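You operate a simulated robot arm through the tools that you are given. There is no shell and no other tool. Be economical: measure what you need, move in short steps, check, and stop when the job is done.

You are at the controls of a simulated robot arm. One attempt, no reset.

JOB
Roll the unit at the white stop arm on to the red one.
Fine: lower the red stop arm first and raise the white one; release the brake to roll it and apply it again; the guide knob stays as it is.

The check looks at the end state, three seconds after you hand in, the way a careful person would. Anything else that was tipped, shoved, dropped, spilled or broken makes it a failure.

ROBOT AND FRAMES
A 6-joint arm with a two-finger parallel gripper on a trunk, on a base that drives. Base frame: it is fixed to the floor where the robot stands at the start and does not move with it; the origin is under the middle of the robot, x ahead of it, y to its left, z up. Lengths are in m, angles in rad, forces in N, time in s.
With the tool pointing down near the work surface it reaches from about 0.1 to 0.7 m from the robot's upright axis, wherever it stands. Its first joint turns from -2.897 to 2.897 rad. Places, roughly: brake lever [1.4, -1.4, 0.5]; glass unit [1.5, -5.5, 0.5]; guide knob [1.5, -1.3, 0.5]; red stop arm [0.5, -0.1, 0.4]; small glass unit [1, -6.25, 0.5]; tall glass unit [2.75, -3.75, 0.25]; white stop arm [0.8, -0.6, 0.3]. Payload 3.91 kg.
Tool frame: the origin (TCP) lies between the finger pads and is the grasp point; the fingertips stand 0.03 m ahead of it; z points along the fingers, y is the line along which they close. Largest opening 0.11 m; finger width 0.02, thickness 0.01; the body of the gripper, 0.048 by 0.112 m, starts 0.055 m behind the TCP.
Orientation is told as [roll, pitch, yaw] about the base's x, y, z axes, in that order, counted from this pose: with the fingers straight down and closing along the base's y, the tool's x points along the base's -x, its y along +y and its z along -z.

CONTROLS
- The arm moves only by the tool play_rows. Its argument "rows" is a list of rows, each an object of numbers (a shift or turn left out is 0, a gripper value left out holds the last): "x", "y", "z": the shift along the tool's x, y, z in units of 40 mm (1.0 is 40 mm); "rx", "ry", "rz": the turn, a rotation vector about the tool's x, y, z in units of 5 degrees (1.0 is 5 degrees); "hand": the finger opening in m, from 0 to 0.11. In form: [{"x": .., "y": .., "z": .., "rx": .., "ry": .., "rz": .., "hand": ..}, ...]. A call has 1 to 10 rows; each row shifts and turns the commanded pose from where the row before left it, along the tool's axes as they then stand. A call with a number of a shift or a turn outside -1 to 1 is refused whole. Rows are played at 5 a second. More than 0.05 m and 0.15 rad between two rows, or a gripper value outside its range, and nothing of the call is played. A pose out of reach is approached as far as the arm can. The call stops where the force on the tool passes 90 N (or 10 N more than at its start, if that is more) or the arm is blocked; 0.2 s more then pass. Each finger travels about 0.045 m/s and halts on what it meets, pressing with about 34 N; the grip force reading is that of the motor and also rises with nothing between the fingers. The clock runs only during rows and for 0.2 s after the last one: add rows that do not move to give the fingers time. It gives the time, the measured TCP pose, the force on the tool (base axes), the opening and the grip force at its end, in the units of the frame above (readings bear some noise), with the torque about the TCP (base axes, N m) and any sound that the robot's microphone picked up.
- Cameras (640 x 400 px; columns grow to the right, rows downward): "scene" is now at [-0.0058, 0.1088, 1.3126]; the picture's right is [-0.43, -0.90, 0.00], its down [-0.66, 0.32, -0.68] and it looks along [0.61, -0.29, -0.73] (base axes); focal length 278 px, centre (320, 200). "wrist" rides on the gripper at [0.077, 0.007, -0.114] in the tool frame; the picture's right is [-0.09, 1.00, 0.00], its down [-0.80, -0.07, -0.59] and it looks along [-0.59, -0.05, 0.80] (tool axes); focal length 270 px, centre (320, 200). There is no depth. A picture from a camera that has moved, and an enlarged one, comes with that camera's place and axes in the base frame and with its lens.
- get_image(camera): a new picture of that camera. It takes no simulated time.
- slide_trunk(by): slides the trunk up (or, below 0, down) by that many m; the arm and the scene camera ride with it, the base frame stays. It gives what a move gives, with no picture.
- steer(legs): drives the robot by 1 to 6 legs, each [ahead, turn to the left] in m and rad, along the robot's own axes; the way and the turn of a leg run together, so that a leg with both is an arc; at most 1.5 m and 3.142 rad a leg. The arm and the cameras ride along, it lands a little off, and it stops where it bumps. It gives what a move gives.
- pan_tilt(pan, tilt): turns the head with the scene camera to pan (to the left, within 2.705 rad either way) and tilt (down, from -0.506 to 1.204), counted from straight ahead of the robot. It gives what a move gives.
- enlarge(camera, box): a new picture of the part [left, top, right, bottom] of that camera's present view, enlarged. It takes no simulated time.
- finish_job(): hands the job in; it is judged then, once.

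Work in short steps. Places have to be worked out from the pictures, the camera data and where the tool is seen: move nearer, look again, correct. Check each grasp and each placing, and mend what went wrong. You have 120 turns and 82 pictures in all, those below and enlarged ones among them. Open the gripper and draw the arm clear of the work before you hand the job in, unless the task says otherwise; then end with one line.

The tools are called after "Emit:" by a JSON object that holds its "method" and its "body". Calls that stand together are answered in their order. play_rows: Moves the arm, as the interface text tells. Its arguments: {"type":"object","properties":{"rows":{"type":"array","items":{"type":"object","properties":{"x":{"type":"number"},"y":{"type":"number"},"z":{"type":"number"},"rx":{"type":"number"},"ry":{"type":"number"},"rz":{"type":"number"},"hand":{"type":"number"}}}}},"required":["rows"]} The other tools are called the same way: slide_trunk (by) slides the trunk up or down; steer (legs) drives the base; pan_tilt (pan, tilt) turns the head that bears the scene camera; get_image (camera) takes a picture; enlarge (camera, box) takes an enlarged picture of a part of a camera's view; finish_job () hands the job in.

At the start:

```text
time_s: 0.0
position: [0.3164, -0.3178, 0.731]
tool_rot: [-0.001, -0.001, -0.003]
ft_force: [0.2, -1.2, 0.2]
wrist_torque: [-0.03, 0.03, 0.01]
opening: 0.1101
gripper_force: 0.1
trunk travel left (down, up): [-0.275, 0.335]
robot x, y, heading: [-0.002, -0.0047, -0.0]
head pan, tilt: [-0.447, 0.82]
```

scene: 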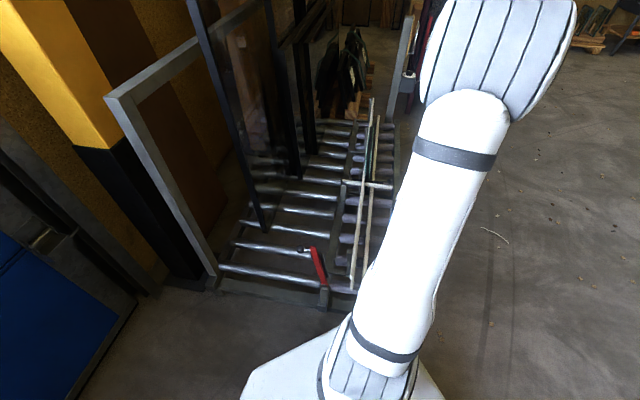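
wrist: 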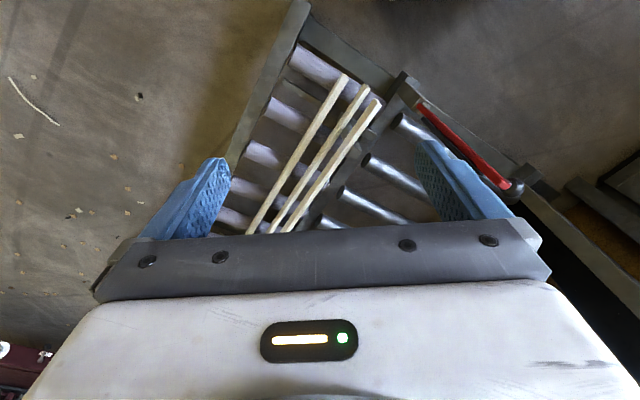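

I see a roller conveyor with glass panes, with a red arm near its end; the robot arm hides part. I enlarge the scene and also pan the head a bit to see more.

Emit:
{"method": "enlarge", "body": {"camera": "scene", "box": [180, 80, 420, 310]}}

Emit:
{"method": "pan_tilt", "body": {"pan": -0.6, "tilt": 0.45}}

Emit:
{"method": "get_image", "body": {"camera": "scene"}}

```text
1.74 times, centred on (300, 195) of scene
camera zoom: at [-0.0058, 0.1088, 1.3126], right [-0.43, -0.9, 0.0], down [-0.66, 0.32, -0.68], along [0.61, -0.29, -0.73], focal length 484 px, centre (355, 209)
```

zoom: 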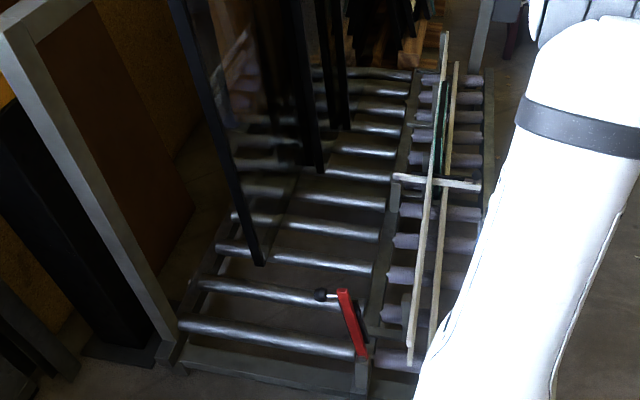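

```text
time_s: 0.8
position: [0.3167, -0.3165, 0.731]
tool_rot: [-0.001, 0.001, -0.002]
ft_force: [-0.4, -0.4, -0.5]
wrist_torque: [-0.01, -0.01, -0.01]
opening: 0.11
gripper_force: 0.0
trunk travel left (down, up): [-0.275, 0.335]
robot x, y, heading: [-0.0052, -0.0003, -0.001]
head pan, tilt: [-0.6, 0.45]
```

```text
78 pictures are left
camera scene: at [-0.0018, 0.0912, 1.3447], right [-0.56, -0.83, 0.0], down [-0.36, 0.25, -0.9], along [0.74, -0.51, -0.44], focal length 278 px, centre (320, 200)
```

scene: 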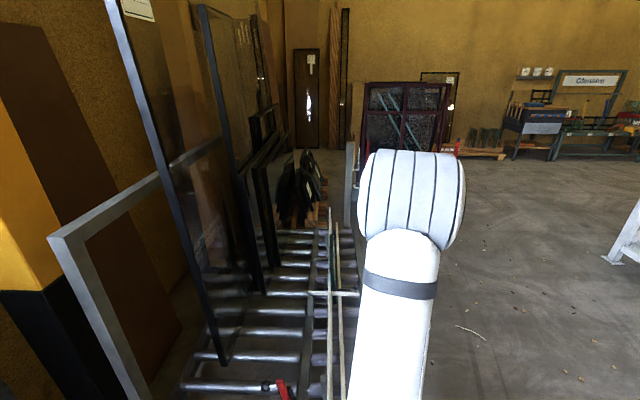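

The pane seems to stand between pale guide strips behind the white arm. I zoom in on that and look at the floor around.

Emit:
{"method": "enlarge", "body": {"camera": "scene", "box": [240, 180, 400, 300]}}

Emit:
{"method": "enlarge", "body": {"camera": "wrist", "box": [230, 0, 560, 240]}}

```text
3.33 times, centred on (320, 240) of scene
camera zoom: at [-0.0018, 0.0912, 1.3447], right [-0.56, -0.83, 0.0], down [-0.36, 0.25, -0.9], along [0.74, -0.51, -0.44], focal length 928 px, centre (320, 67)
```

zoom: 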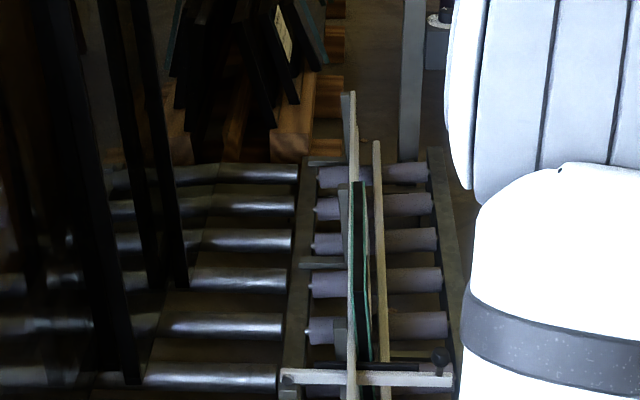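

```text
1.67 times, centred on (395, 120) of wrist
camera zoom: at [0.2401, -0.3099, 0.8454], right [0.09, 1.0, 0.0], down [0.8, -0.07, 0.59], along [0.59, -0.05, -0.8], focal length 450 px, centre (195, 333)
```

zoom: 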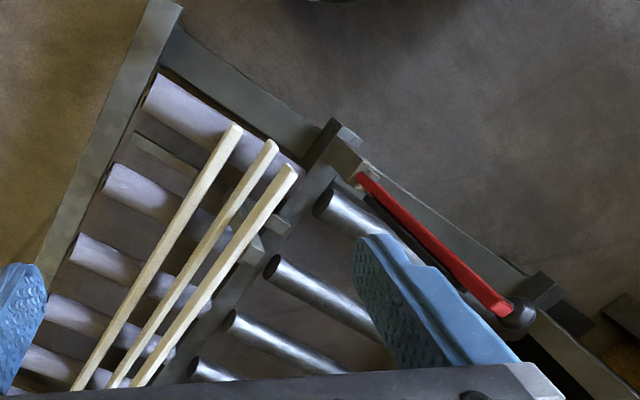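

Triangulating: the red arm stands up, with its pivot near (0.44,-0.12,0.30) and its knob near (0.485,-0.05,0.52). The lane runs away along about (0.82,-0.57), and the white arm lies across it. I move over the red arm and turn the tool so the fingers close along the lane.

Emit:
{"method": "play_rows", "body": {"rows": [{"x": -0.52, "y": 0.84, "z": 0.15}, {"x": -0.52, "y": 0.84, "z": 0.15}, {"x": -0.52, "y": 0.84, "z": 0.15}, {"x": -0.52, "y": 0.84, "z": 0.15}, {"x": -0.52, "y": 0.84, "z": 0.15}, {"rz": -1}, {"rz": -1}, {"rz": -1}, {"rz": -1}, {"rz": -1}]}}

Emit:
{"method": "play_rows", "body": {"rows": [{"rz": -1}, {"rz": -1}, {"rz": -1}, {"rz": -1}, {"rz": -1}, {"rz": -1}]}}

Emit:
{"method": "get_image", "body": {"camera": "wrist"}}

Emit:
{"method": "pan_tilt", "body": {"pan": -0.6, "tilt": 0.8}}

Emit:
{"method": "get_image", "body": {"camera": "scene"}}

```text
time_s: 3.0
position: [0.4212, -0.1482, 0.7004]
tool_rot: [-0.001, -0.001, 0.435]
ft_force: [0.3, 0.0, 0.0]
wrist_torque: [0.0, 0.02, 0.01]
opening: 0.1099
gripper_force: 0.2
trunk travel left (down, up): [-0.275, 0.335]
robot x, y, heading: [-0.0016, -0.0074, -0.002]
head pan, tilt: [-0.6, 0.45]
```

```text
time_s: 4.5
position: [0.4213, -0.1485, 0.7017]
tool_rot: [0.0, 0.001, 0.958]
ft_force: [-0.1, 0.5, 0.2]
wrist_torque: [0.0, -0.01, -0.04]
opening: 0.1099
gripper_force: 0.0
trunk travel left (down, up): [-0.275, 0.335]
robot x, y, heading: [-0.0024, -0.0053, -0.002]
head pan, tilt: [-0.6, 0.45]
```

```text
75 pictures are left
camera wrist: at [0.3718, -0.2076, 0.8151], right [-0.76, 0.64, 0.0], down [0.52, 0.61, 0.59], along [0.38, 0.45, -0.8], focal length 270 px, centre (320, 200)
```

wrist: 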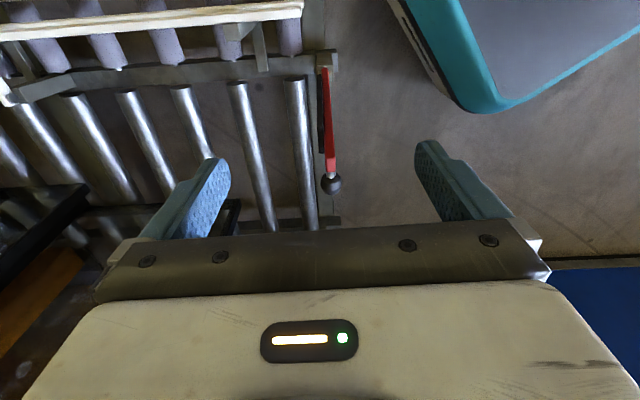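

```text
time_s: 5.3
position: [0.4212, -0.1493, 0.7009]
tool_rot: [0.001, -0.001, 0.957]
ft_force: [1.0, -0.7, 0.0]
wrist_torque: [-0.02, -0.02, -0.02]
opening: 0.1098
gripper_force: 0.0
trunk travel left (down, up): [-0.275, 0.335]
robot x, y, heading: [-0.0, -0.0035, 0.002]
head pan, tilt: [-0.6, 0.799]
```

```text
74 pictures are left
camera scene: at [-0.011, 0.0976, 1.3144], right [-0.56, -0.83, 0.0], down [-0.59, 0.4, -0.7], along [0.58, -0.39, -0.72], focal length 278 px, centre (320, 200)
```

scene: 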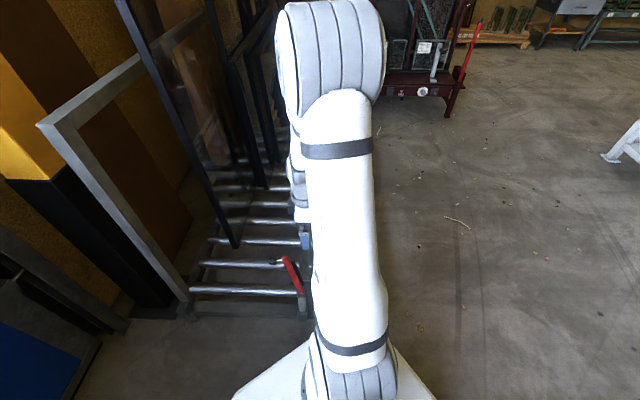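

The arm's top is near (0.458,-0.089,0.55) and it leans slightly left. I place the open fingers around it, descend partway and check.

Emit:
{"method": "play_rows", "body": {"rows": [{"x": -0.79, "y": 0.07}, {"x": -0.79, "y": 0.07}, {"z": 0.9}, {"z": 0.9}, {"z": 0.9}]}}

Emit:
{"method": "get_image", "body": {"camera": "wrist"}}

Emit:
{"method": "enlarge", "body": {"camera": "scene", "box": [220, 200, 380, 320]}}

```text
time_s: 6.5
position: [0.4533, -0.093, 0.5923]
tool_rot: [0.0, 0.0, 0.956]
ft_force: [-0.7, 0.1, -0.6]
wrist_torque: [-0.02, -0.02, 0.01]
opening: 0.1101
gripper_force: 0.0
trunk travel left (down, up): [-0.275, 0.335]
robot x, y, heading: [-0.0019, -0.0042, 0.0]
head pan, tilt: [-0.6, 0.799]
```

```text
73 pictures are left
camera wrist: at [0.4042, -0.1523, 0.7071], right [-0.76, 0.65, 0.0], down [0.52, 0.61, 0.59], along [0.38, 0.45, -0.8], focal length 270 px, centre (320, 200)
```

wrist: 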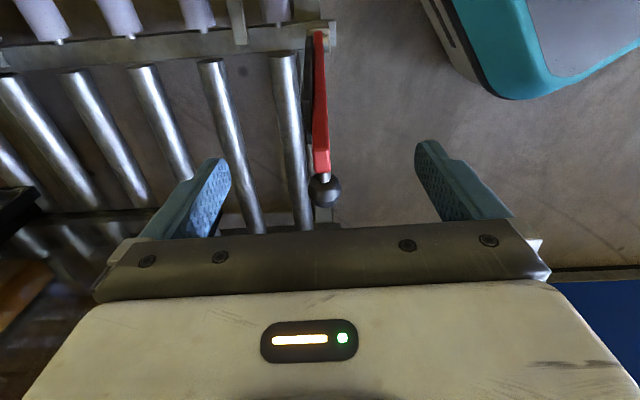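

```text
3.33 times, centred on (300, 260) of scene
camera zoom: at [-0.0112, 0.0976, 1.3144], right [-0.56, -0.83, 0.0], down [-0.59, 0.4, -0.7], along [0.58, -0.39, -0.72], focal length 928 px, centre (387, 0)
```

zoom: 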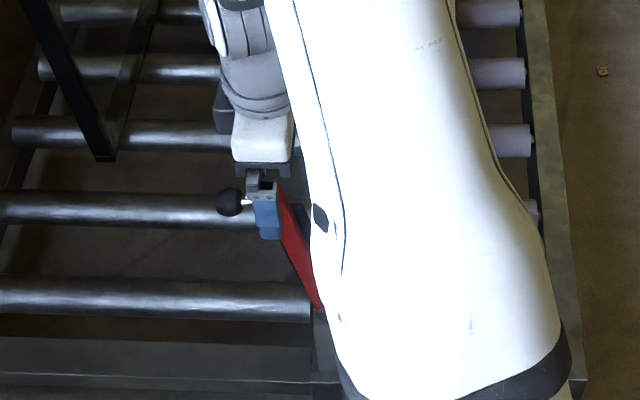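

The shaft is nicely between the fingers. I go down to about z=0.515 and close.

Emit:
{"method": "play_rows", "body": {"rows": [{"x": -0.15, "z": 0.95}, {"z": 0.95}, {"hand": 0.0}, {}, {}, {}, {}, {}, {}]}}

Emit:
{"method": "get_image", "body": {"camera": "wrist"}}

```text
time_s: 8.5
position: [0.4612, -0.0887, 0.5176]
tool_rot: [-0.001, -0.002, 0.954]
ft_force: [9.2, -16.5, -5.1]
wrist_torque: [-0.72, -0.78, -0.87]
opening: 0.0197
gripper_force: 45.1
trunk travel left (down, up): [-0.275, 0.335]
robot x, y, heading: [0.0031, -0.0031, -0.002]
head pan, tilt: [-0.6, 0.799]
```

```text
71 pictures are left
camera wrist: at [0.4106, -0.1484, 0.6321], right [-0.76, 0.65, 0.0], down [0.52, 0.61, 0.6], along [0.39, 0.45, -0.8], focal length 270 px, centre (320, 200)
```

wrist: 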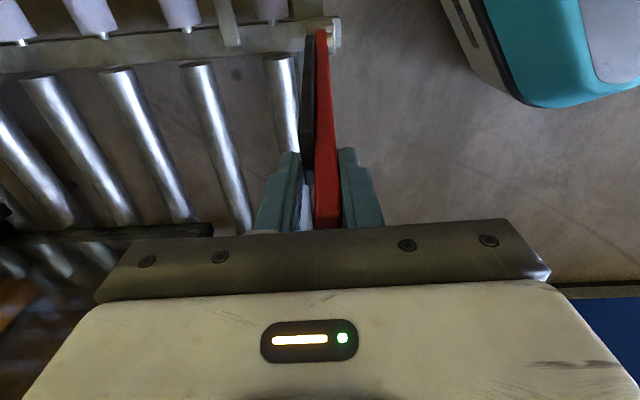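

The shaft is gripped (opening 0.02) with a slight side load. I swing it about its pivot to the right in an arc, tilting the tool partly along, and do the first half now.

Emit:
{"method": "play_rows", "body": {"rows": [{"y": -0.1}, {"x": 0.88, "z": -0.105, "ry": -0.7}, {"x": 0.89, "z": -0.02, "ry": -0.7}, {"x": 0.885, "z": 0.067, "ry": -0.7}, {"x": 0.873, "z": 0.16, "ry": -0.7}, {"x": 0.855, "z": 0.24, "ry": -0.7}]}}

Emit:
{"method": "get_image", "body": {"camera": "wrist"}}

```text
time_s: 9.9
position: [0.3579, -0.23, 0.4869]
tool_rot: [0.03, -0.307, 0.953]
ft_force: [-41.5, 59.9, -37.3]
wrist_torque: [-1.57, -1.17, -1.11]
opening: 0.0216
gripper_force: 45.1
out of reach, approached as far as the arm can: row 5, 6
trunk travel left (down, up): [-0.275, 0.335]
robot x, y, heading: [-0.0014, 0.0003, 0.006]
head pan, tilt: [-0.6, 0.799]
```

```text
70 pictures are left
camera wrist: at [0.2932, -0.3156, 0.5731], right [-0.77, 0.64, 0.06], down [0.41, 0.42, 0.81], along [0.49, 0.64, -0.59], focal length 270 px, centre (320, 200)
```

wrist: 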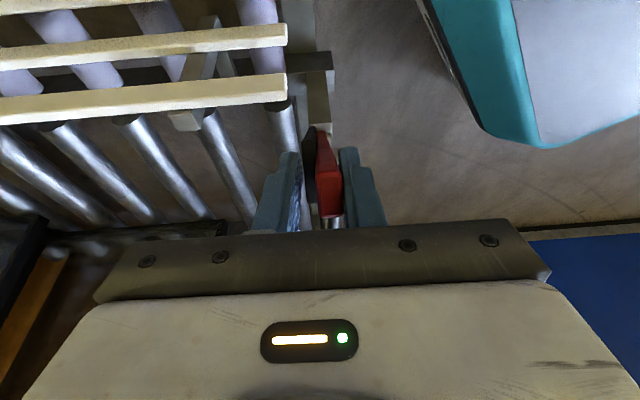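

The tilt runs the wrist out of reach and a side load built up. I untilt the tool in place, letting the pads slip, and ease it sideways along +y.

Emit:
{"method": "play_rows", "body": {"rows": [{"y": 0.05, "ry": 0.7}, {"y": 0.05, "ry": 0.7}, {"ry": 0.7}, {"ry": 0.7}, {"ry": 0.7}]}}

```text
time_s: 11.1
position: [0.3557, -0.2274, 0.4899]
tool_rot: [0.027, -0.052, 0.954]
ft_force: [-58.8, 44.5, 7.1]
wrist_torque: [0.07, -2.16, -0.38]
opening: 0.0135
gripper_force: 45.7
trunk travel left (down, up): [-0.275, 0.335]
robot x, y, heading: [-0.0, -0.004, 0.004]
head pan, tilt: [-0.6, 0.799]
```

The side load still points along tool +y, so I step the command that way in small moves and watch the force.

Emit:
{"method": "play_rows", "body": {"rows": [{"y": 0.12}]}}

Emit:
{"method": "play_rows", "body": {"rows": [{"y": 0.12}]}}

Emit:
{"method": "get_image", "body": {"camera": "wrist"}}

```text
time_s: 11.5
position: [0.3545, -0.226, 0.4903]
tool_rot: [0.027, -0.029, 0.954]
ft_force: [-46.6, 42.3, 1.4]
wrist_torque: [0.1, -2.26, -0.35]
opening: 0.0133
gripper_force: 44.9
trunk travel left (down, up): [-0.275, 0.335]
robot x, y, heading: [-0.0004, -0.0064, 0.001]
head pan, tilt: [-0.6, 0.799]
```

```text
time_s: 11.9
position: [0.355, -0.2262, 0.4907]
tool_rot: [0.009, -0.002, 0.957]
ft_force: [-34.0, 29.6, 4.4]
wrist_torque: [0.42, -2.11, -0.58]
opening: 0.0121
gripper_force: 45.2
trunk travel left (down, up): [-0.275, 0.335]
robot x, y, heading: [-0.0009, -0.0017, 0.002]
head pan, tilt: [-0.6, 0.799]
```

```text
69 pictures are left
camera wrist: at [0.3062, -0.2865, 0.6051], right [-0.76, 0.65, 0.01], down [0.52, 0.61, 0.6], along [0.38, 0.46, -0.8], focal length 270 px, centre (320, 200)
```

wrist: 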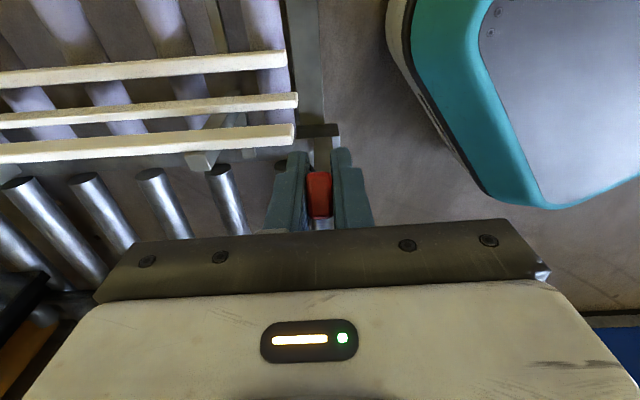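

The load is falling as expected. I ease further along +y and carry the swing on with the tool vertical.

Emit:
{"method": "play_rows", "body": {"rows": [{"y": 0.15}, {"y": 0.12}, {"x": 0.4, "z": 0.3}, {"x": 0.4, "z": 0.34}]}}

```text
time_s: 12.9
position: [0.3355, -0.2544, 0.464]
tool_rot: [-0.005, 0.003, 0.955]
ft_force: [6.8, 5.2, -5.4]
wrist_torque: [0.81, -0.1, -0.78]
opening: 0.012
gripper_force: 45.2
out of reach, approached as far as the arm can: row 1
trunk travel left (down, up): [-0.275, 0.335]
robot x, y, heading: [-0.0016, -0.0016, 0.0]
head pan, tilt: [-0.6, 0.799]
```

Forces are now small. I continue the arc in two steps and check the knob's clearance to the palm.

Emit:
{"method": "play_rows", "body": {"rows": [{"x": 0.6, "z": 0.695}, {"x": 0.485, "z": 0.79}]}}

Emit:
{"method": "get_image", "body": {"camera": "wrist"}}

Emit:
{"method": "get_image", "body": {"camera": "scene"}}

```text
time_s: 13.5
position: [0.3083, -0.2897, 0.4082]
tool_rot: [-0.003, 0.0, 0.953]
ft_force: [-17.5, -18.0, 32.8]
wrist_torque: [3.76, -2.12, -0.8]
opening: 0.012
gripper_force: 44.8
trunk travel left (down, up): [-0.275, 0.335]
robot x, y, heading: [-0.0011, -0.0055, 0.001]
head pan, tilt: [-0.6, 0.799]
```

```text
68 pictures are left
camera wrist: at [0.2589, -0.3479, 0.5221], right [-0.76, 0.65, 0.0], down [0.52, 0.61, 0.59], along [0.39, 0.45, -0.8], focal length 270 px, centre (320, 200)
```

wrist: 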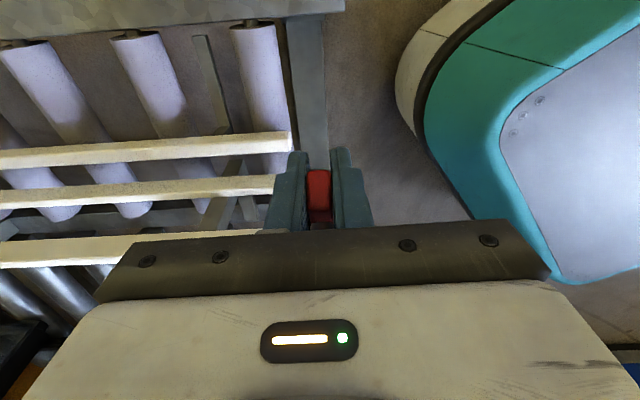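

```text
67 pictures are left
camera scene: at [-0.0135, 0.0979, 1.3151], right [-0.56, -0.83, 0.0], down [-0.59, 0.4, -0.7], along [0.58, -0.39, -0.72], focal length 278 px, centre (320, 200)
```

scene: 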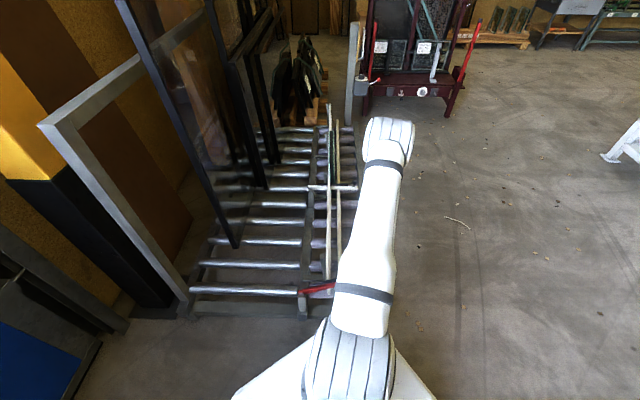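

The red arm is near horizontal and the knob likely touches the palm now. I open the fingers, back up and then look.

Emit:
{"method": "play_rows", "body": {"rows": [{"hand": 0.05}, {}, {"z": -0.7}, {"z": -1}, {"z": -1}]}}

Emit:
{"method": "get_image", "body": {"camera": "wrist"}}

```text
time_s: 14.7
position: [0.31, -0.2894, 0.5124]
tool_rot: [0.0, 0.001, 0.956]
ft_force: [0.2, -0.6, -0.1]
wrist_torque: [0.02, 0.0, 0.0]
opening: 0.0501
gripper_force: 0.2
trunk travel left (down, up): [-0.275, 0.335]
robot x, y, heading: [-0.0009, -0.0015, -0.003]
head pan, tilt: [-0.6, 0.799]
```

```text
66 pictures are left
camera wrist: at [0.2605, -0.3482, 0.6258], right [-0.76, 0.65, 0.0], down [0.52, 0.61, 0.59], along [0.38, 0.45, -0.8], focal length 270 px, centre (320, 200)
```

wrist: 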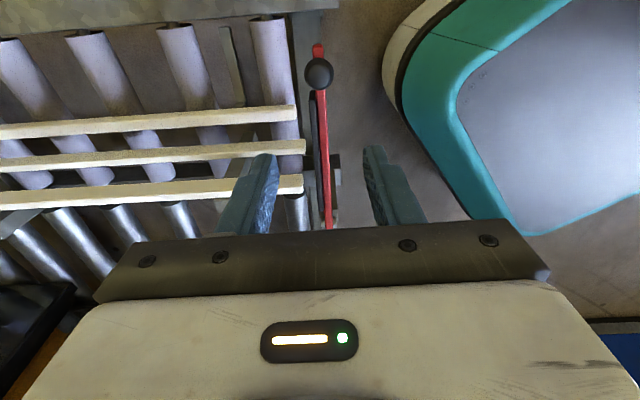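

The red arm now appears to lie across the lane with its knob up. I raise the arm and check with the scene camera.

Emit:
{"method": "play_rows", "body": {"rows": [{"z": -1, "x": 0.5}, {"z": -1, "x": 0.5}, {"z": -1, "x": 0.5}, {"z": -1, "x": 0.5}, {"z": -1, "x": 0.5}, {"x": 1}, {"x": 1}]}}

Emit:
{"method": "enlarge", "body": {"camera": "scene", "box": [260, 90, 420, 310]}}

Emit:
{"method": "get_image", "body": {"camera": "wrist"}}

```text
time_s: 16.3
position: [0.2038, -0.4349, 0.7106]
tool_rot: [0.0, 0.001, 0.959]
ft_force: [0.5, 0.9, -0.2]
wrist_torque: [-0.01, 0.0, 0.02]
opening: 0.0501
gripper_force: 0.0
trunk travel left (down, up): [-0.275, 0.335]
robot x, y, heading: [-0.0014, -0.002, -0.0]
head pan, tilt: [-0.6, 0.799]
```

```text
1.82 times, centred on (340, 200) of scene
camera zoom: at [-0.011, 0.0978, 1.3143], right [-0.56, -0.83, 0.0], down [-0.59, 0.4, -0.7], along [0.58, -0.39, -0.72], focal length 506 px, centre (284, 200)
```

zoom: 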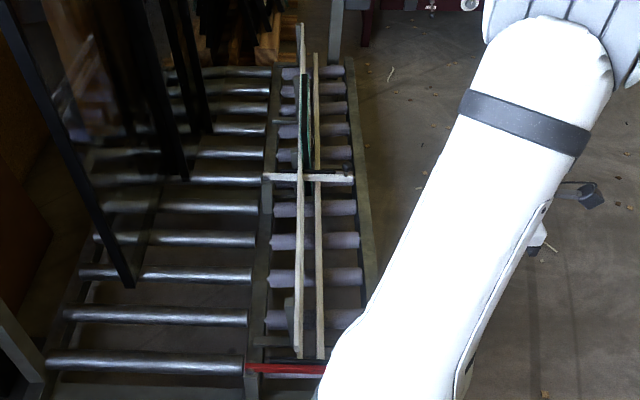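

```text
64 pictures are left
camera wrist: at [0.1544, -0.4943, 0.8246], right [-0.76, 0.65, 0.0], down [0.52, 0.61, 0.59], along [0.38, 0.45, -0.8], focal length 270 px, centre (320, 200)
```

wrist: 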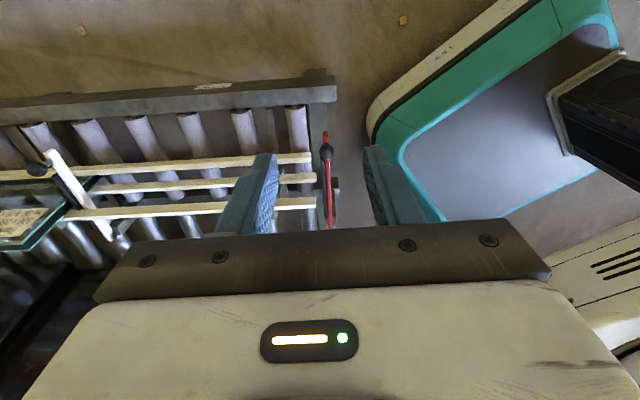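

The red arm lies level across the lane. Next I must drive along the lane's right side to the white arm, so I look right and behind for free floor.

Emit:
{"method": "pan_tilt", "body": {"pan": -1.5, "tilt": 0.6}}

Emit:
{"method": "get_image", "body": {"camera": "scene"}}

Emit:
{"method": "pan_tilt", "body": {"pan": -2.7, "tilt": 0.7}}

Emit:
{"method": "get_image", "body": {"camera": "scene"}}

```text
time_s: 17.5
position: [0.2043, -0.4355, 0.7107]
tool_rot: [-0.001, 0.0, 0.955]
ft_force: [0.8, 0.8, 0.1]
wrist_torque: [0.01, -0.03, 0.03]
opening: 0.0504
gripper_force: 0.0
trunk travel left (down, up): [-0.275, 0.335]
robot x, y, heading: [-0.0036, -0.003, -0.001]
head pan, tilt: [-1.499, 0.6]
```

```text
63 pictures are left
camera scene: at [-0.0713, 0.0549, 1.3312], right [-1.0, -0.07, 0.0], down [-0.04, 0.56, -0.82], along [0.06, -0.82, -0.57], focal length 278 px, centre (320, 200)
```

scene: 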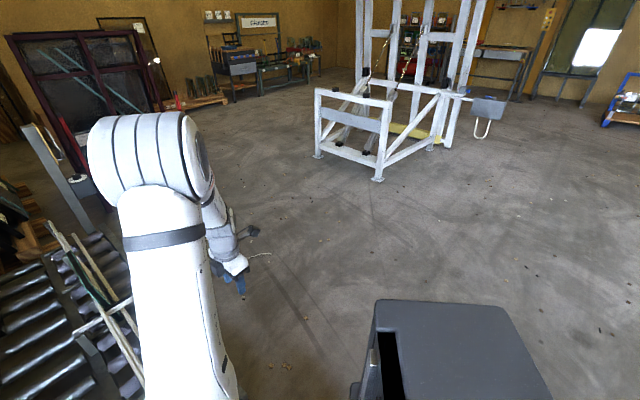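

```text
time_s: 18.9
position: [0.204, -0.4346, 0.7104]
tool_rot: [0.0, -0.002, 0.956]
ft_force: [-0.8, -0.6, -0.1]
wrist_torque: [0.0, -0.01, -0.04]
opening: 0.05
gripper_force: 0.1
trunk travel left (down, up): [-0.275, 0.335]
robot x, y, heading: [-0.0008, -0.0061, 0.0]
head pan, tilt: [-2.7, 0.7]
```

```text
62 pictures are left
camera scene: at [-0.1545, 0.1067, 1.3226], right [-0.43, 0.9, 0.0], down [0.58, 0.28, -0.77], along [-0.69, -0.33, -0.64], focal length 278 px, centre (320, 200)
```

scene: 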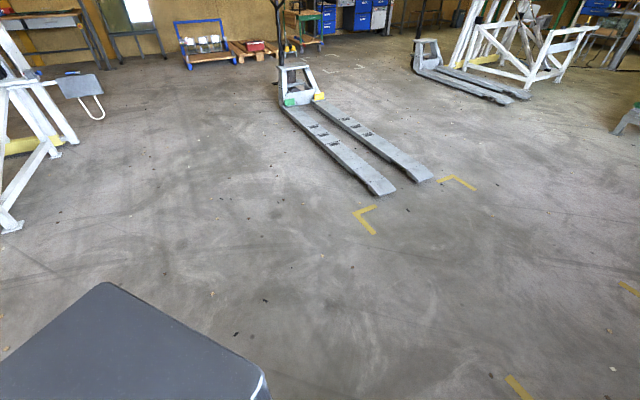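

The floor is clear all around. I back off, turn and drive to the right side of the lane, stopping short of the parallel run to check the pose.

Emit:
{"method": "steer", "body": {"legs": [[-0.4, 0], [0, -1.226], [0.643, 0], [0, 0.612]]}}

Emit:
{"method": "pan_tilt", "body": {"pan": 0.5, "tilt": 0.6}}

Emit:
{"method": "get_image", "body": {"camera": "scene"}}

```text
time_s: 29.5
position: [-0.2696, -1.1061, 0.7099]
tool_rot: [-0.001, -0.002, 0.345]
ft_force: [-1.2, -0.3, 0.4]
wrist_torque: [-0.01, -0.02, 0.0]
opening: 0.0503
gripper_force: 0.1
trunk travel left (down, up): [-0.275, 0.335]
robot x, y, heading: [-0.1889, -0.632, -0.621]
head pan, tilt: [-2.7, 0.7]
```

```text
time_s: 32.2
position: [-0.2675, -1.1048, 0.7097]
tool_rot: [-0.001, 0.0, 0.343]
ft_force: [-0.5, -0.1, 0.3]
wrist_torque: [0.0, -0.02, -0.01]
opening: 0.0501
gripper_force: 0.0
trunk travel left (down, up): [-0.275, 0.335]
robot x, y, heading: [-0.1907, -0.6339, -0.619]
head pan, tilt: [0.499, 0.6]
```

```text
61 pictures are left
camera scene: at [-0.0748, -0.4796, 1.3312], right [-0.12, -0.99, 0.0], down [-0.56, 0.07, -0.83], along [0.82, -0.1, -0.56], focal length 278 px, centre (320, 200)
```

scene: 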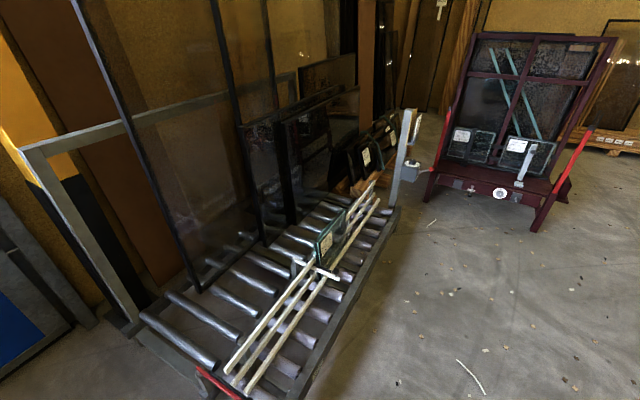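

Now the layout is plain: a small glass unit stands between the strips at the white arm, and a post at the far end carries the brake and knob. I zoom in on both.

Emit:
{"method": "enlarge", "body": {"camera": "scene", "box": [360, 100, 440, 210]}}

Emit:
{"method": "enlarge", "body": {"camera": "scene", "box": [200, 160, 420, 400]}}

```text
3.64 times, centred on (400, 155) of scene
camera zoom: at [-0.0748, -0.4796, 1.3312], right [-0.12, -0.99, 0.0], down [-0.56, 0.07, -0.83], along [0.82, -0.1, -0.56], focal length 1012 px, centre (29, 364)
```

zoom: 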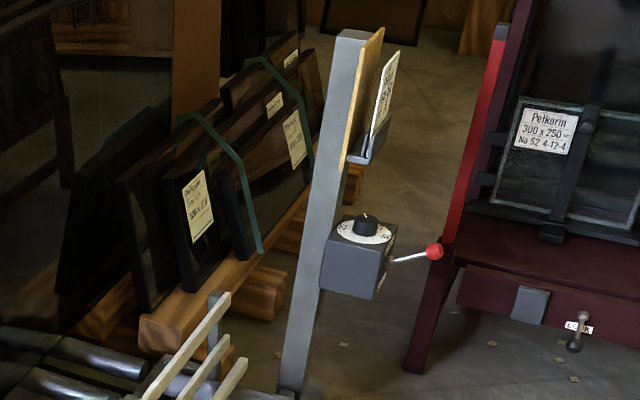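

```text
1.67 times, centred on (310, 280) of scene
camera zoom: at [-0.0748, -0.4796, 1.3312], right [-0.12, -0.99, 0.0], down [-0.56, 0.07, -0.83], along [0.82, -0.1, -0.56], focal length 464 px, centre (337, 67)
```

zoom: 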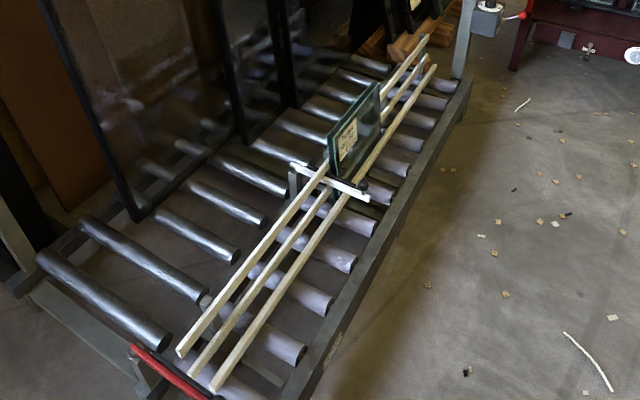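

I drive alongside the lane with a slight jog left, to stand abreast of the white arm.

Emit:
{"method": "steer", "body": {"legs": [[0.4, 0.1], [0.36, -0.1]]}}

Emit:
{"method": "pan_tilt", "body": {"pan": 1.2, "tilt": 0.8}}

Emit:
{"method": "get_image", "body": {"camera": "scene"}}

```text
time_s: 36.6
position: [0.3616, -1.5176, 0.7107]
tool_rot: [0.0, 0.001, 0.341]
ft_force: [0.2, 0.3, 0.6]
wrist_torque: [-0.01, 0.02, 0.04]
opening: 0.05
gripper_force: 0.1
trunk travel left (down, up): [-0.275, 0.335]
robot x, y, heading: [0.447, -1.0399, -0.631]
head pan, tilt: [0.499, 0.6]
```

```text
time_s: 37.7
position: [0.3609, -1.5192, 0.7101]
tool_rot: [0.0, 0.0, 0.34]
ft_force: [-0.4, 0.7, 0.2]
wrist_torque: [0.0, 0.0, 0.04]
opening: 0.0504
gripper_force: 0.1
trunk travel left (down, up): [-0.275, 0.335]
robot x, y, heading: [0.4489, -1.0404, -0.634]
head pan, tilt: [1.201, 0.799]
```

```text
58 pictures are left
camera scene: at [0.5435, -0.8342, 1.3144], right [0.54, -0.84, 0.0], down [-0.6, -0.39, -0.7], along [0.59, 0.37, -0.72], focal length 278 px, centre (320, 200)
```

scene: 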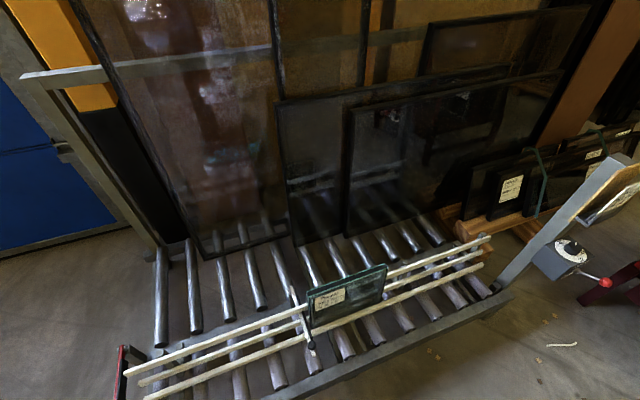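

This is a fine view. I enlarge the unit and the white arm.

Emit:
{"method": "enlarge", "body": {"camera": "scene", "box": [240, 240, 440, 380]}}

Emit:
{"method": "enlarge", "body": {"camera": "scene", "box": [100, 300, 280, 400]}}

Emit:
{"method": "enlarge", "body": {"camera": "scene", "box": [500, 170, 640, 310]}}

```text
2.86 times, centred on (340, 310) of scene
camera zoom: at [0.5435, -0.8342, 1.3144], right [0.54, -0.84, 0.0], down [-0.6, -0.39, -0.7], along [0.59, 0.37, -0.72], focal length 795 px, centre (263, -114)
```

zoom: 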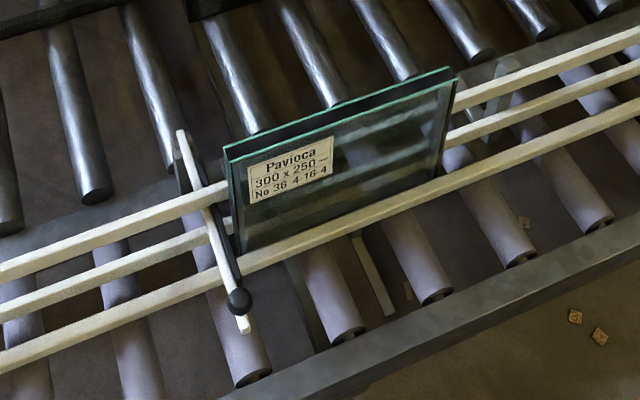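

```text
3.56 times, centred on (190, 350) of scene
camera zoom: at [0.5435, -0.8342, 1.3144], right [0.54, -0.84, 0.0], down [-0.6, -0.39, -0.7], along [0.59, 0.37, -0.72], focal length 990 px, centre (782, -333)
```

zoom: 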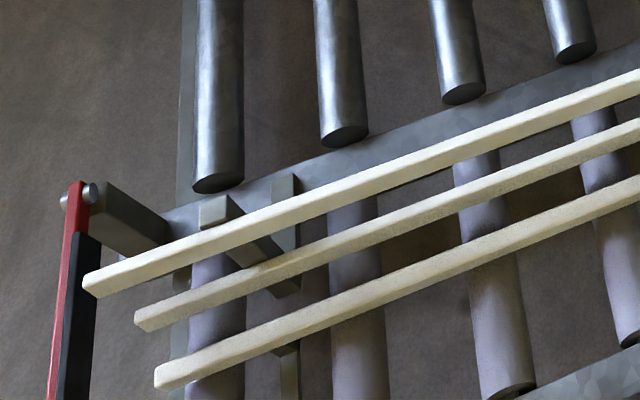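

```text
2.86 times, centred on (570, 240) of scene
camera zoom: at [0.5435, -0.8342, 1.3144], right [0.54, -0.84, 0.0], down [-0.6, -0.39, -0.7], along [0.59, 0.37, -0.72], focal length 795 px, centre (-394, 86)
```

zoom: 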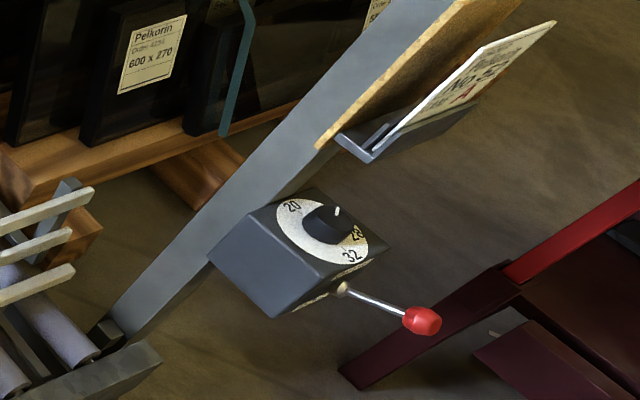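

The unit is a 300×250 pane at lane offset ~0–0.03 m, top near z=0.44, just behind the white arm. The white knob is near (0.772,-0.664,0.36). I swing the arm round the front at height so I can grip that knob.

Emit:
{"method": "play_rows", "body": {"rows": [{"x": -0.985, "y": -0.03}, {"x": -0.985, "y": -0.03}, {"x": -0.985, "y": -0.03}, {"x": -0.985, "y": -0.03}, {"x": -0.985, "y": -0.03}, {"x": -0.985, "y": -0.03}, {"x": -0.985, "y": -0.03}, {"x": -0.985, "y": -0.03}, {"x": -0.985, "y": -0.03}]}}

Emit:
{"method": "play_rows", "body": {"rows": [{"x": -0.77, "y": 0.64}, {"x": -0.77, "y": 0.64}, {"x": -0.77, "y": 0.64}, {"x": -0.77, "y": 0.64}, {"x": -0.77, "y": 0.64}, {"x": -0.77, "y": 0.64}, {"x": -0.77, "y": 0.64}, {"x": -0.77, "y": 0.64}, {"x": -0.77, "y": 0.64}, {"x": -0.77, "y": 0.64}]}}

Emit:
{"method": "play_rows", "body": {"rows": [{"x": -0.07, "y": 0.98}, {"x": -0.07, "y": 0.98}, {"x": -0.07, "y": 0.98}, {"x": -0.07, "y": 0.98}, {"x": -0.07, "y": 0.98}, {"x": -0.07, "y": 0.98}, {"x": -0.07, "y": 0.98}, {"x": -0.07, "y": 0.98}, {"rz": -1}, {"rz": -1}]}}

Emit:
{"method": "play_rows", "body": {"rows": [{"rz": -1}, {"rz": -1}, {"rz": -1}, {"rz": -1}, {"rz": -1}]}}

```text
time_s: 39.7
position: [0.6978, -1.4113, 0.707]
tool_rot: [0.0, 0.0, 0.34]
ft_force: [0.2, -0.3, -0.7]
wrist_torque: [0.02, -0.01, -0.01]
opening: 0.0499
gripper_force: 0.1
trunk travel left (down, up): [-0.275, 0.335]
robot x, y, heading: [0.4469, -1.0407, -0.634]
head pan, tilt: [1.201, 0.799]
```

```text
time_s: 41.9
position: [0.9042, -1.0675, 0.7081]
tool_rot: [0.002, 0.0, 0.34]
ft_force: [0.9, 0.4, 0.8]
wrist_torque: [-0.02, -0.03, 0.01]
opening: 0.0501
gripper_force: 0.1
trunk travel left (down, up): [-0.275, 0.335]
robot x, y, heading: [0.4506, -1.0428, -0.633]
head pan, tilt: [1.201, 0.799]
```

```text
time_s: 44.1
position: [0.821, -0.7621, 0.7125]
tool_rot: [0.0, 0.0, 0.517]
ft_force: [0.4, -1.1, -0.7]
wrist_torque: [0.03, 0.01, 0.01]
opening: 0.05
gripper_force: 0.1
trunk travel left (down, up): [-0.275, 0.335]
robot x, y, heading: [0.4474, -1.0407, -0.633]
head pan, tilt: [1.201, 0.799]
```

```text
time_s: 45.3
position: [0.821, -0.7626, 0.7104]
tool_rot: [0.0, 0.001, 0.952]
ft_force: [1.1, -0.3, 0.5]
wrist_torque: [-0.01, 0.0, -0.04]
opening: 0.0501
gripper_force: 0.0
trunk travel left (down, up): [-0.275, 0.335]
robot x, y, heading: [0.4485, -1.0414, -0.63]
head pan, tilt: [1.201, 0.799]
```

I move above the white knob and look with the wrist camera.

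Emit:
{"method": "play_rows", "body": {"rows": [{"x": -0.43, "y": 0.81}, {"x": -0.43, "y": 0.81}, {"x": -0.43, "y": 0.81}, {"z": 1}, {"z": 1}, {"z": 1}]}}

Emit:
{"method": "get_image", "body": {"camera": "wrist"}}

Emit:
{"method": "get_image", "body": {"camera": "scene"}}

```text
time_s: 46.7
position: [0.772, -0.6626, 0.5892]
tool_rot: [0.0, -0.001, 0.953]
ft_force: [0.0, -0.8, 0.7]
wrist_torque: [0.02, -0.02, -0.01]
opening: 0.05
gripper_force: 0.1
trunk travel left (down, up): [-0.275, 0.335]
robot x, y, heading: [0.4486, -1.0409, -0.628]
head pan, tilt: [1.201, 0.799]
```

```text
54 pictures are left
camera wrist: at [0.721, -0.7212, 0.7029], right [-0.76, 0.65, 0.0], down [0.52, 0.61, 0.6], along [0.39, 0.45, -0.8], focal length 270 px, centre (320, 200)
```

wrist: 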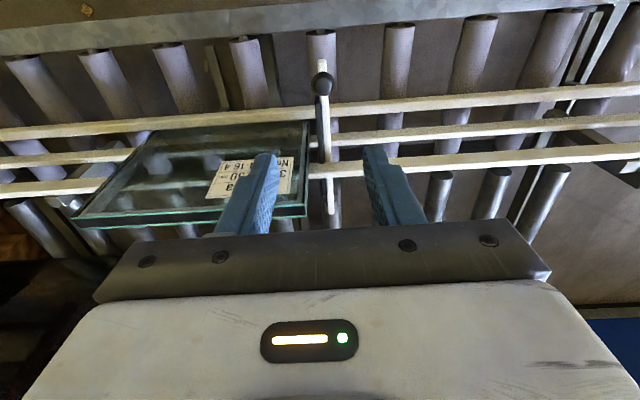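

```text
53 pictures are left
camera scene: at [0.5433, -0.8341, 1.3144], right [0.54, -0.84, 0.0], down [-0.6, -0.39, -0.7], along [0.59, 0.38, -0.72], focal length 278 px, centre (320, 200)
```

scene: 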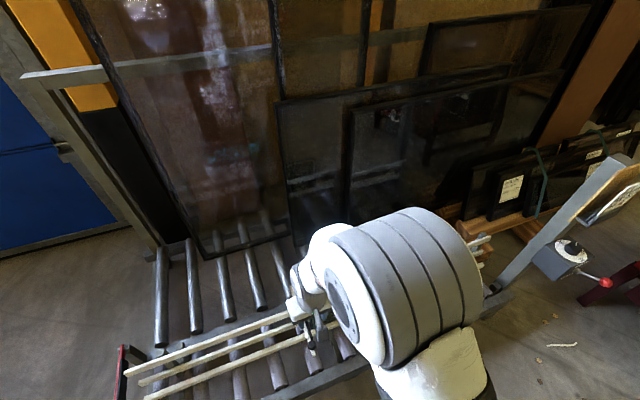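

The knob lies between the fingertips' planes. I descend most of the way, then look.

Emit:
{"method": "play_rows", "body": {"rows": [{"x": -0.1, "z": 1}, {"z": 1}, {"z": 1}, {"z": 1}, {"z": 0.8}]}}

Emit:
{"method": "get_image", "body": {"camera": "wrist"}}

Emit:
{"method": "enlarge", "body": {"camera": "scene", "box": [250, 270, 370, 370]}}

```text
time_s: 47.9
position: [0.773, -0.6601, 0.3958]
tool_rot: [0.0, 0.0, 0.951]
ft_force: [0.1, 0.1, 0.4]
wrist_torque: [0.02, -0.02, 0.02]
opening: 0.05
gripper_force: 0.0
trunk travel left (down, up): [-0.275, 0.335]
robot x, y, heading: [0.4531, -1.0386, -0.628]
head pan, tilt: [1.201, 0.799]
```

```text
52 pictures are left
camera wrist: at [0.7231, -0.719, 0.5103], right [-0.76, 0.65, 0.0], down [0.52, 0.61, 0.59], along [0.39, 0.45, -0.8], focal length 270 px, centre (320, 200)
```

wrist: 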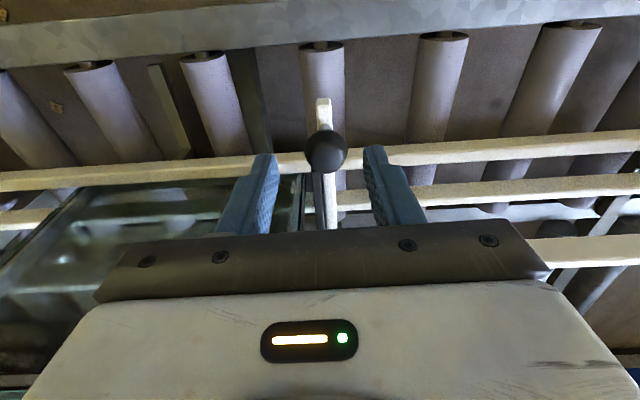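

```text
4.00 times, centred on (310, 320) of scene
camera zoom: at [0.5433, -0.8341, 1.3144], right [0.54, -0.84, 0.0], down [-0.6, -0.39, -0.7], along [0.59, 0.38, -0.72], focal length 1114 px, centre (360, -280)
```

zoom: 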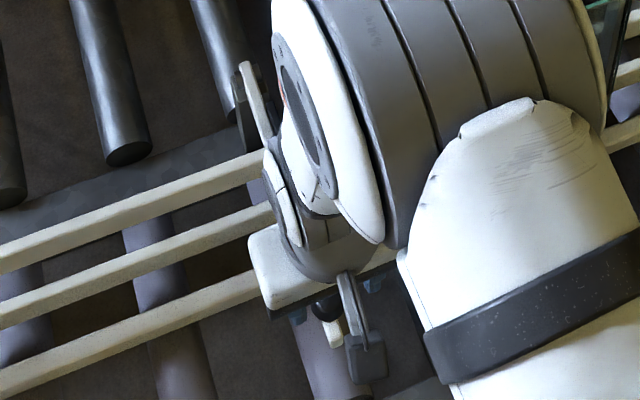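

Triangulated knob: (0.773,-0.655,0.345). I descend onto it and close.

Emit:
{"method": "play_rows", "body": {"rows": [{"x": -0.1, "y": 0.05, "z": 0.6}, {"z": 0.6}, {"hand": 0.0}, {}, {}, {}]}}

```text
time_s: 49.3
position: [0.7723, -0.6554, 0.348]
tool_rot: [-0.001, -0.001, 0.95]
ft_force: [-24.6, 19.3, -1.8]
wrist_torque: [0.08, 0.15, 0.03]
opening: 0.0293
gripper_force: 45.1
trunk travel left (down, up): [-0.275, 0.335]
robot x, y, heading: [0.4465, -1.0414, -0.634]
head pan, tilt: [1.201, 0.799]
```

The ball is held (opening 0.029) with some side load. I relieve that and start the upward arc about the pivot.

Emit:
{"method": "play_rows", "body": {"rows": [{"y": 0.15}, {"x": -0.28, "z": -0.93}, {"x": -0.43, "z": -0.875}]}}

```text
time_s: 50.1
position: [0.7893, -0.6313, 0.4218]
tool_rot: [0.003, -0.001, 0.947]
ft_force: [46.2, -43.8, 0.3]
wrist_torque: [-0.63, 0.08, 0.08]
opening: 0.0293
gripper_force: 44.9
trunk travel left (down, up): [-0.275, 0.335]
robot x, y, heading: [0.4513, -1.0455, -0.634]
head pan, tilt: [1.201, 0.799]
```

I overcorrected, so I step back along −y.

Emit:
{"method": "play_rows", "body": {"rows": [{"y": -0.1}]}}

```text
time_s: 50.5
position: [0.7894, -0.6306, 0.4226]
tool_rot: [0.002, 0.002, 0.948]
ft_force: [18.8, -28.4, 4.8]
wrist_torque: [-0.22, 0.06, -0.57]
opening: 0.0291
gripper_force: 45.0
trunk travel left (down, up): [-0.275, 0.335]
robot x, y, heading: [0.4492, -1.0411, -0.633]
head pan, tilt: [1.201, 0.799]
```

That is better. I relieve a bit more and go on with the arc.

Emit:
{"method": "play_rows", "body": {"rows": [{"y": -0.08}, {"x": -0.57, "z": -0.79}, {"x": -0.68, "z": -0.69}, {"x": -0.79, "z": -0.58}]}}

```text
time_s: 51.5
position: [0.84, -0.5632, 0.5053]
tool_rot: [0.001, -0.002, 0.952]
ft_force: [-4.1, -0.3, -6.7]
wrist_torque: [-0.72, 0.61, 0.02]
opening: 0.0295
gripper_force: 44.4
trunk travel left (down, up): [-0.275, 0.335]
robot x, y, heading: [0.4521, -1.0398, -0.632]
head pan, tilt: [1.201, 0.799]
```

Forces are low. I continue up and over as far as reach allows.

Emit:
{"method": "play_rows", "body": {"rows": [{"x": -0.865, "z": -0.44}, {"x": -0.93, "z": -0.3}]}}

Emit:
{"method": "play_rows", "body": {"rows": [{"x": -0.965, "z": -0.15}, {"x": -0.975, "z": 0.01}]}}

Emit:
{"method": "get_image", "body": {"camera": "wrist"}}

```text
time_s: 52.1
position: [0.8832, -0.5063, 0.5313]
tool_rot: [-0.001, 0.0, 0.95]
ft_force: [2.0, -5.1, -4.3]
wrist_torque: [-0.81, 0.55, -0.04]
opening: 0.0294
gripper_force: 44.7
trunk travel left (down, up): [-0.275, 0.335]
robot x, y, heading: [0.4504, -1.04, -0.63]
head pan, tilt: [1.201, 0.799]
```

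```text
time_s: 52.7
position: [0.9264, -0.4461, 0.5342]
tool_rot: [0.0, 0.01, 0.951]
ft_force: [-3.4, -1.1, -1.2]
wrist_torque: [-0.74, 0.69, 0.01]
opening: 0.0297
gripper_force: 44.4
trunk travel left (down, up): [-0.275, 0.335]
robot x, y, heading: [0.4474, -1.0428, -0.628]
head pan, tilt: [1.201, 0.799]
```

```text
50 pictures are left
camera wrist: at [0.8771, -0.5036, 0.649], right [-0.76, 0.65, 0.0], down [0.53, 0.62, 0.59], along [0.38, 0.45, -0.81], focal length 270 px, centre (320, 200)
```

wrist: 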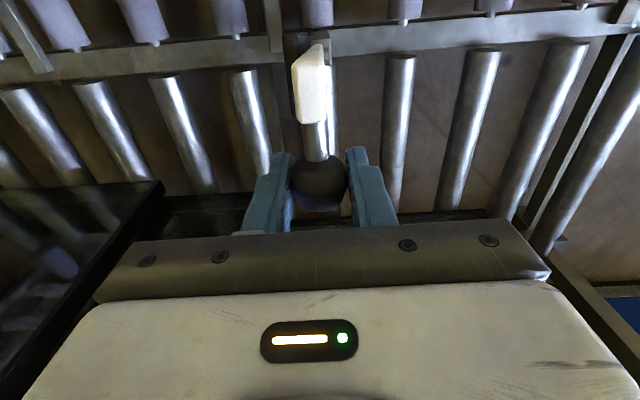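

The shaft is nearly upright. Two more steps bring it to the rest lean.

Emit:
{"method": "play_rows", "body": {"rows": [{"x": -0.96, "z": 0.16}]}}

Emit:
{"method": "play_rows", "body": {"rows": [{"x": -0.92, "z": 0.31}]}}

```text
time_s: 53.1
position: [0.9277, -0.4447, 0.5348]
tool_rot: [0.002, 0.007, 0.952]
ft_force: [-5.8, -5.1, -13.1]
wrist_torque: [-1.02, 0.72, -0.02]
opening: 0.0293
gripper_force: 45.3
out of reach, approached as far as the arm can: row 1
trunk travel left (down, up): [-0.275, 0.335]
robot x, y, heading: [0.4496, -1.0436, -0.628]
head pan, tilt: [1.201, 0.799]
```

```text
time_s: 53.5
position: [0.9277, -0.4429, 0.535]
tool_rot: [0.001, 0.005, 0.952]
ft_force: [-11.1, 0.1, -15.8]
wrist_torque: [-0.75, 0.56, -0.06]
opening: 0.0289
gripper_force: 45.2
out of reach, approached as far as the arm can: row 1
trunk travel left (down, up): [-0.275, 0.335]
robot x, y, heading: [0.4492, -1.0394, -0.631]
head pan, tilt: [1.201, 0.799]
```

It is at the reach limit. Tilting the fingers outward gains reach, so I tilt while holding the ball.

Emit:
{"method": "play_rows", "body": {"rows": [{"ry": -1}, {"ry": -1}, {"ry": -1}, {"ry": -1}]}}

```text
time_s: 54.5
position: [0.927, -0.4449, 0.5371]
tool_rot: [0.0, -0.351, 0.953]
ft_force: [-5.9, -3.7, -0.7]
wrist_torque: [-1.09, 0.8, -0.01]
opening: 0.0294
gripper_force: 44.9
trunk travel left (down, up): [-0.275, 0.335]
robot x, y, heading: [0.4485, -1.0416, -0.632]
head pan, tilt: [1.201, 0.799]
```

The tilt took, with the load low. Now I take the last arc steps in the tilted frame.

Emit:
{"method": "play_rows", "body": {"rows": [{"x": -0.85, "z": 0.48}]}}

Emit:
{"method": "play_rows", "body": {"rows": [{"x": -0.76, "z": 0.61}]}}

Emit:
{"method": "get_image", "body": {"camera": "scene"}}

```text
time_s: 54.9
position: [0.9511, -0.4117, 0.5276]
tool_rot: [0.001, -0.351, 0.949]
ft_force: [11.5, -8.2, -2.3]
wrist_torque: [0.03, -0.22, 0.01]
opening: 0.0293
gripper_force: 45.1
trunk travel left (down, up): [-0.275, 0.335]
robot x, y, heading: [0.4483, -1.0415, -0.632]
head pan, tilt: [1.201, 0.799]
```

```text
time_s: 55.3
position: [0.9646, -0.395, 0.5201]
tool_rot: [0.0, -0.344, 0.95]
ft_force: [-9.0, -45.4, 13.1]
wrist_torque: [-0.29, 0.08, 0.02]
opening: 0.0296
gripper_force: 44.6
out of reach, approached as far as the arm can: row 1
trunk travel left (down, up): [-0.275, 0.335]
robot x, y, heading: [0.4488, -1.0434, -0.629]
head pan, tilt: [1.201, 0.799]
```

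```text
49 pictures are left
camera scene: at [0.5424, -0.8375, 1.3155], right [0.54, -0.84, 0.0], down [-0.6, -0.38, -0.7], along [0.59, 0.38, -0.72], focal length 278 px, centre (320, 200)
```

scene: 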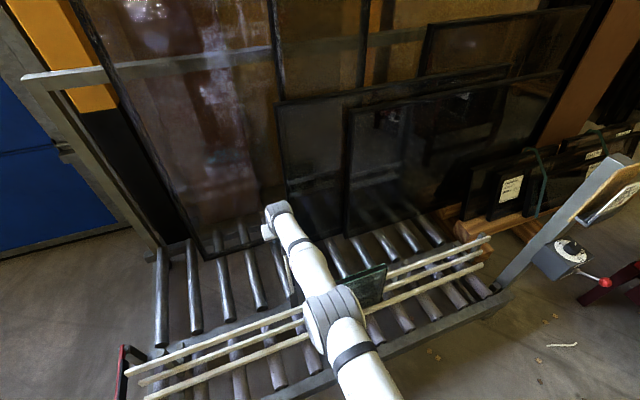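

The knob met its end stop at the same lean the red one had. I release and back out along the tool axis.

Emit:
{"method": "play_rows", "body": {"rows": [{"hand": 0.06}, {}, {"z": -0.8}, {"z": -1}, {"z": -1}, {"z": -1}, {"x": 0.6, "z": -0.8}]}}

Emit:
{"method": "get_image", "body": {"camera": "wrist"}}

```text
time_s: 56.9
position: [0.9155, -0.4583, 0.6853]
tool_rot: [-0.001, -0.348, 0.952]
ft_force: [0.1, 0.0, -0.8]
wrist_torque: [-0.04, -0.04, 0.01]
opening: 0.06
gripper_force: 0.0
trunk travel left (down, up): [-0.275, 0.335]
robot x, y, heading: [0.4507, -1.0448, -0.632]
head pan, tilt: [1.201, 0.799]
```

```text
48 pictures are left
camera wrist: at [0.845, -0.5449, 0.7667], right [-0.76, 0.65, 0.03], down [0.38, 0.41, 0.83], along [0.53, 0.65, -0.55], focal length 270 px, centre (320, 200)
```

wrist: 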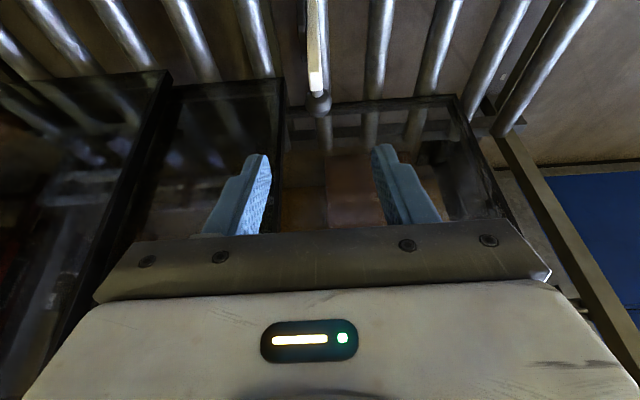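

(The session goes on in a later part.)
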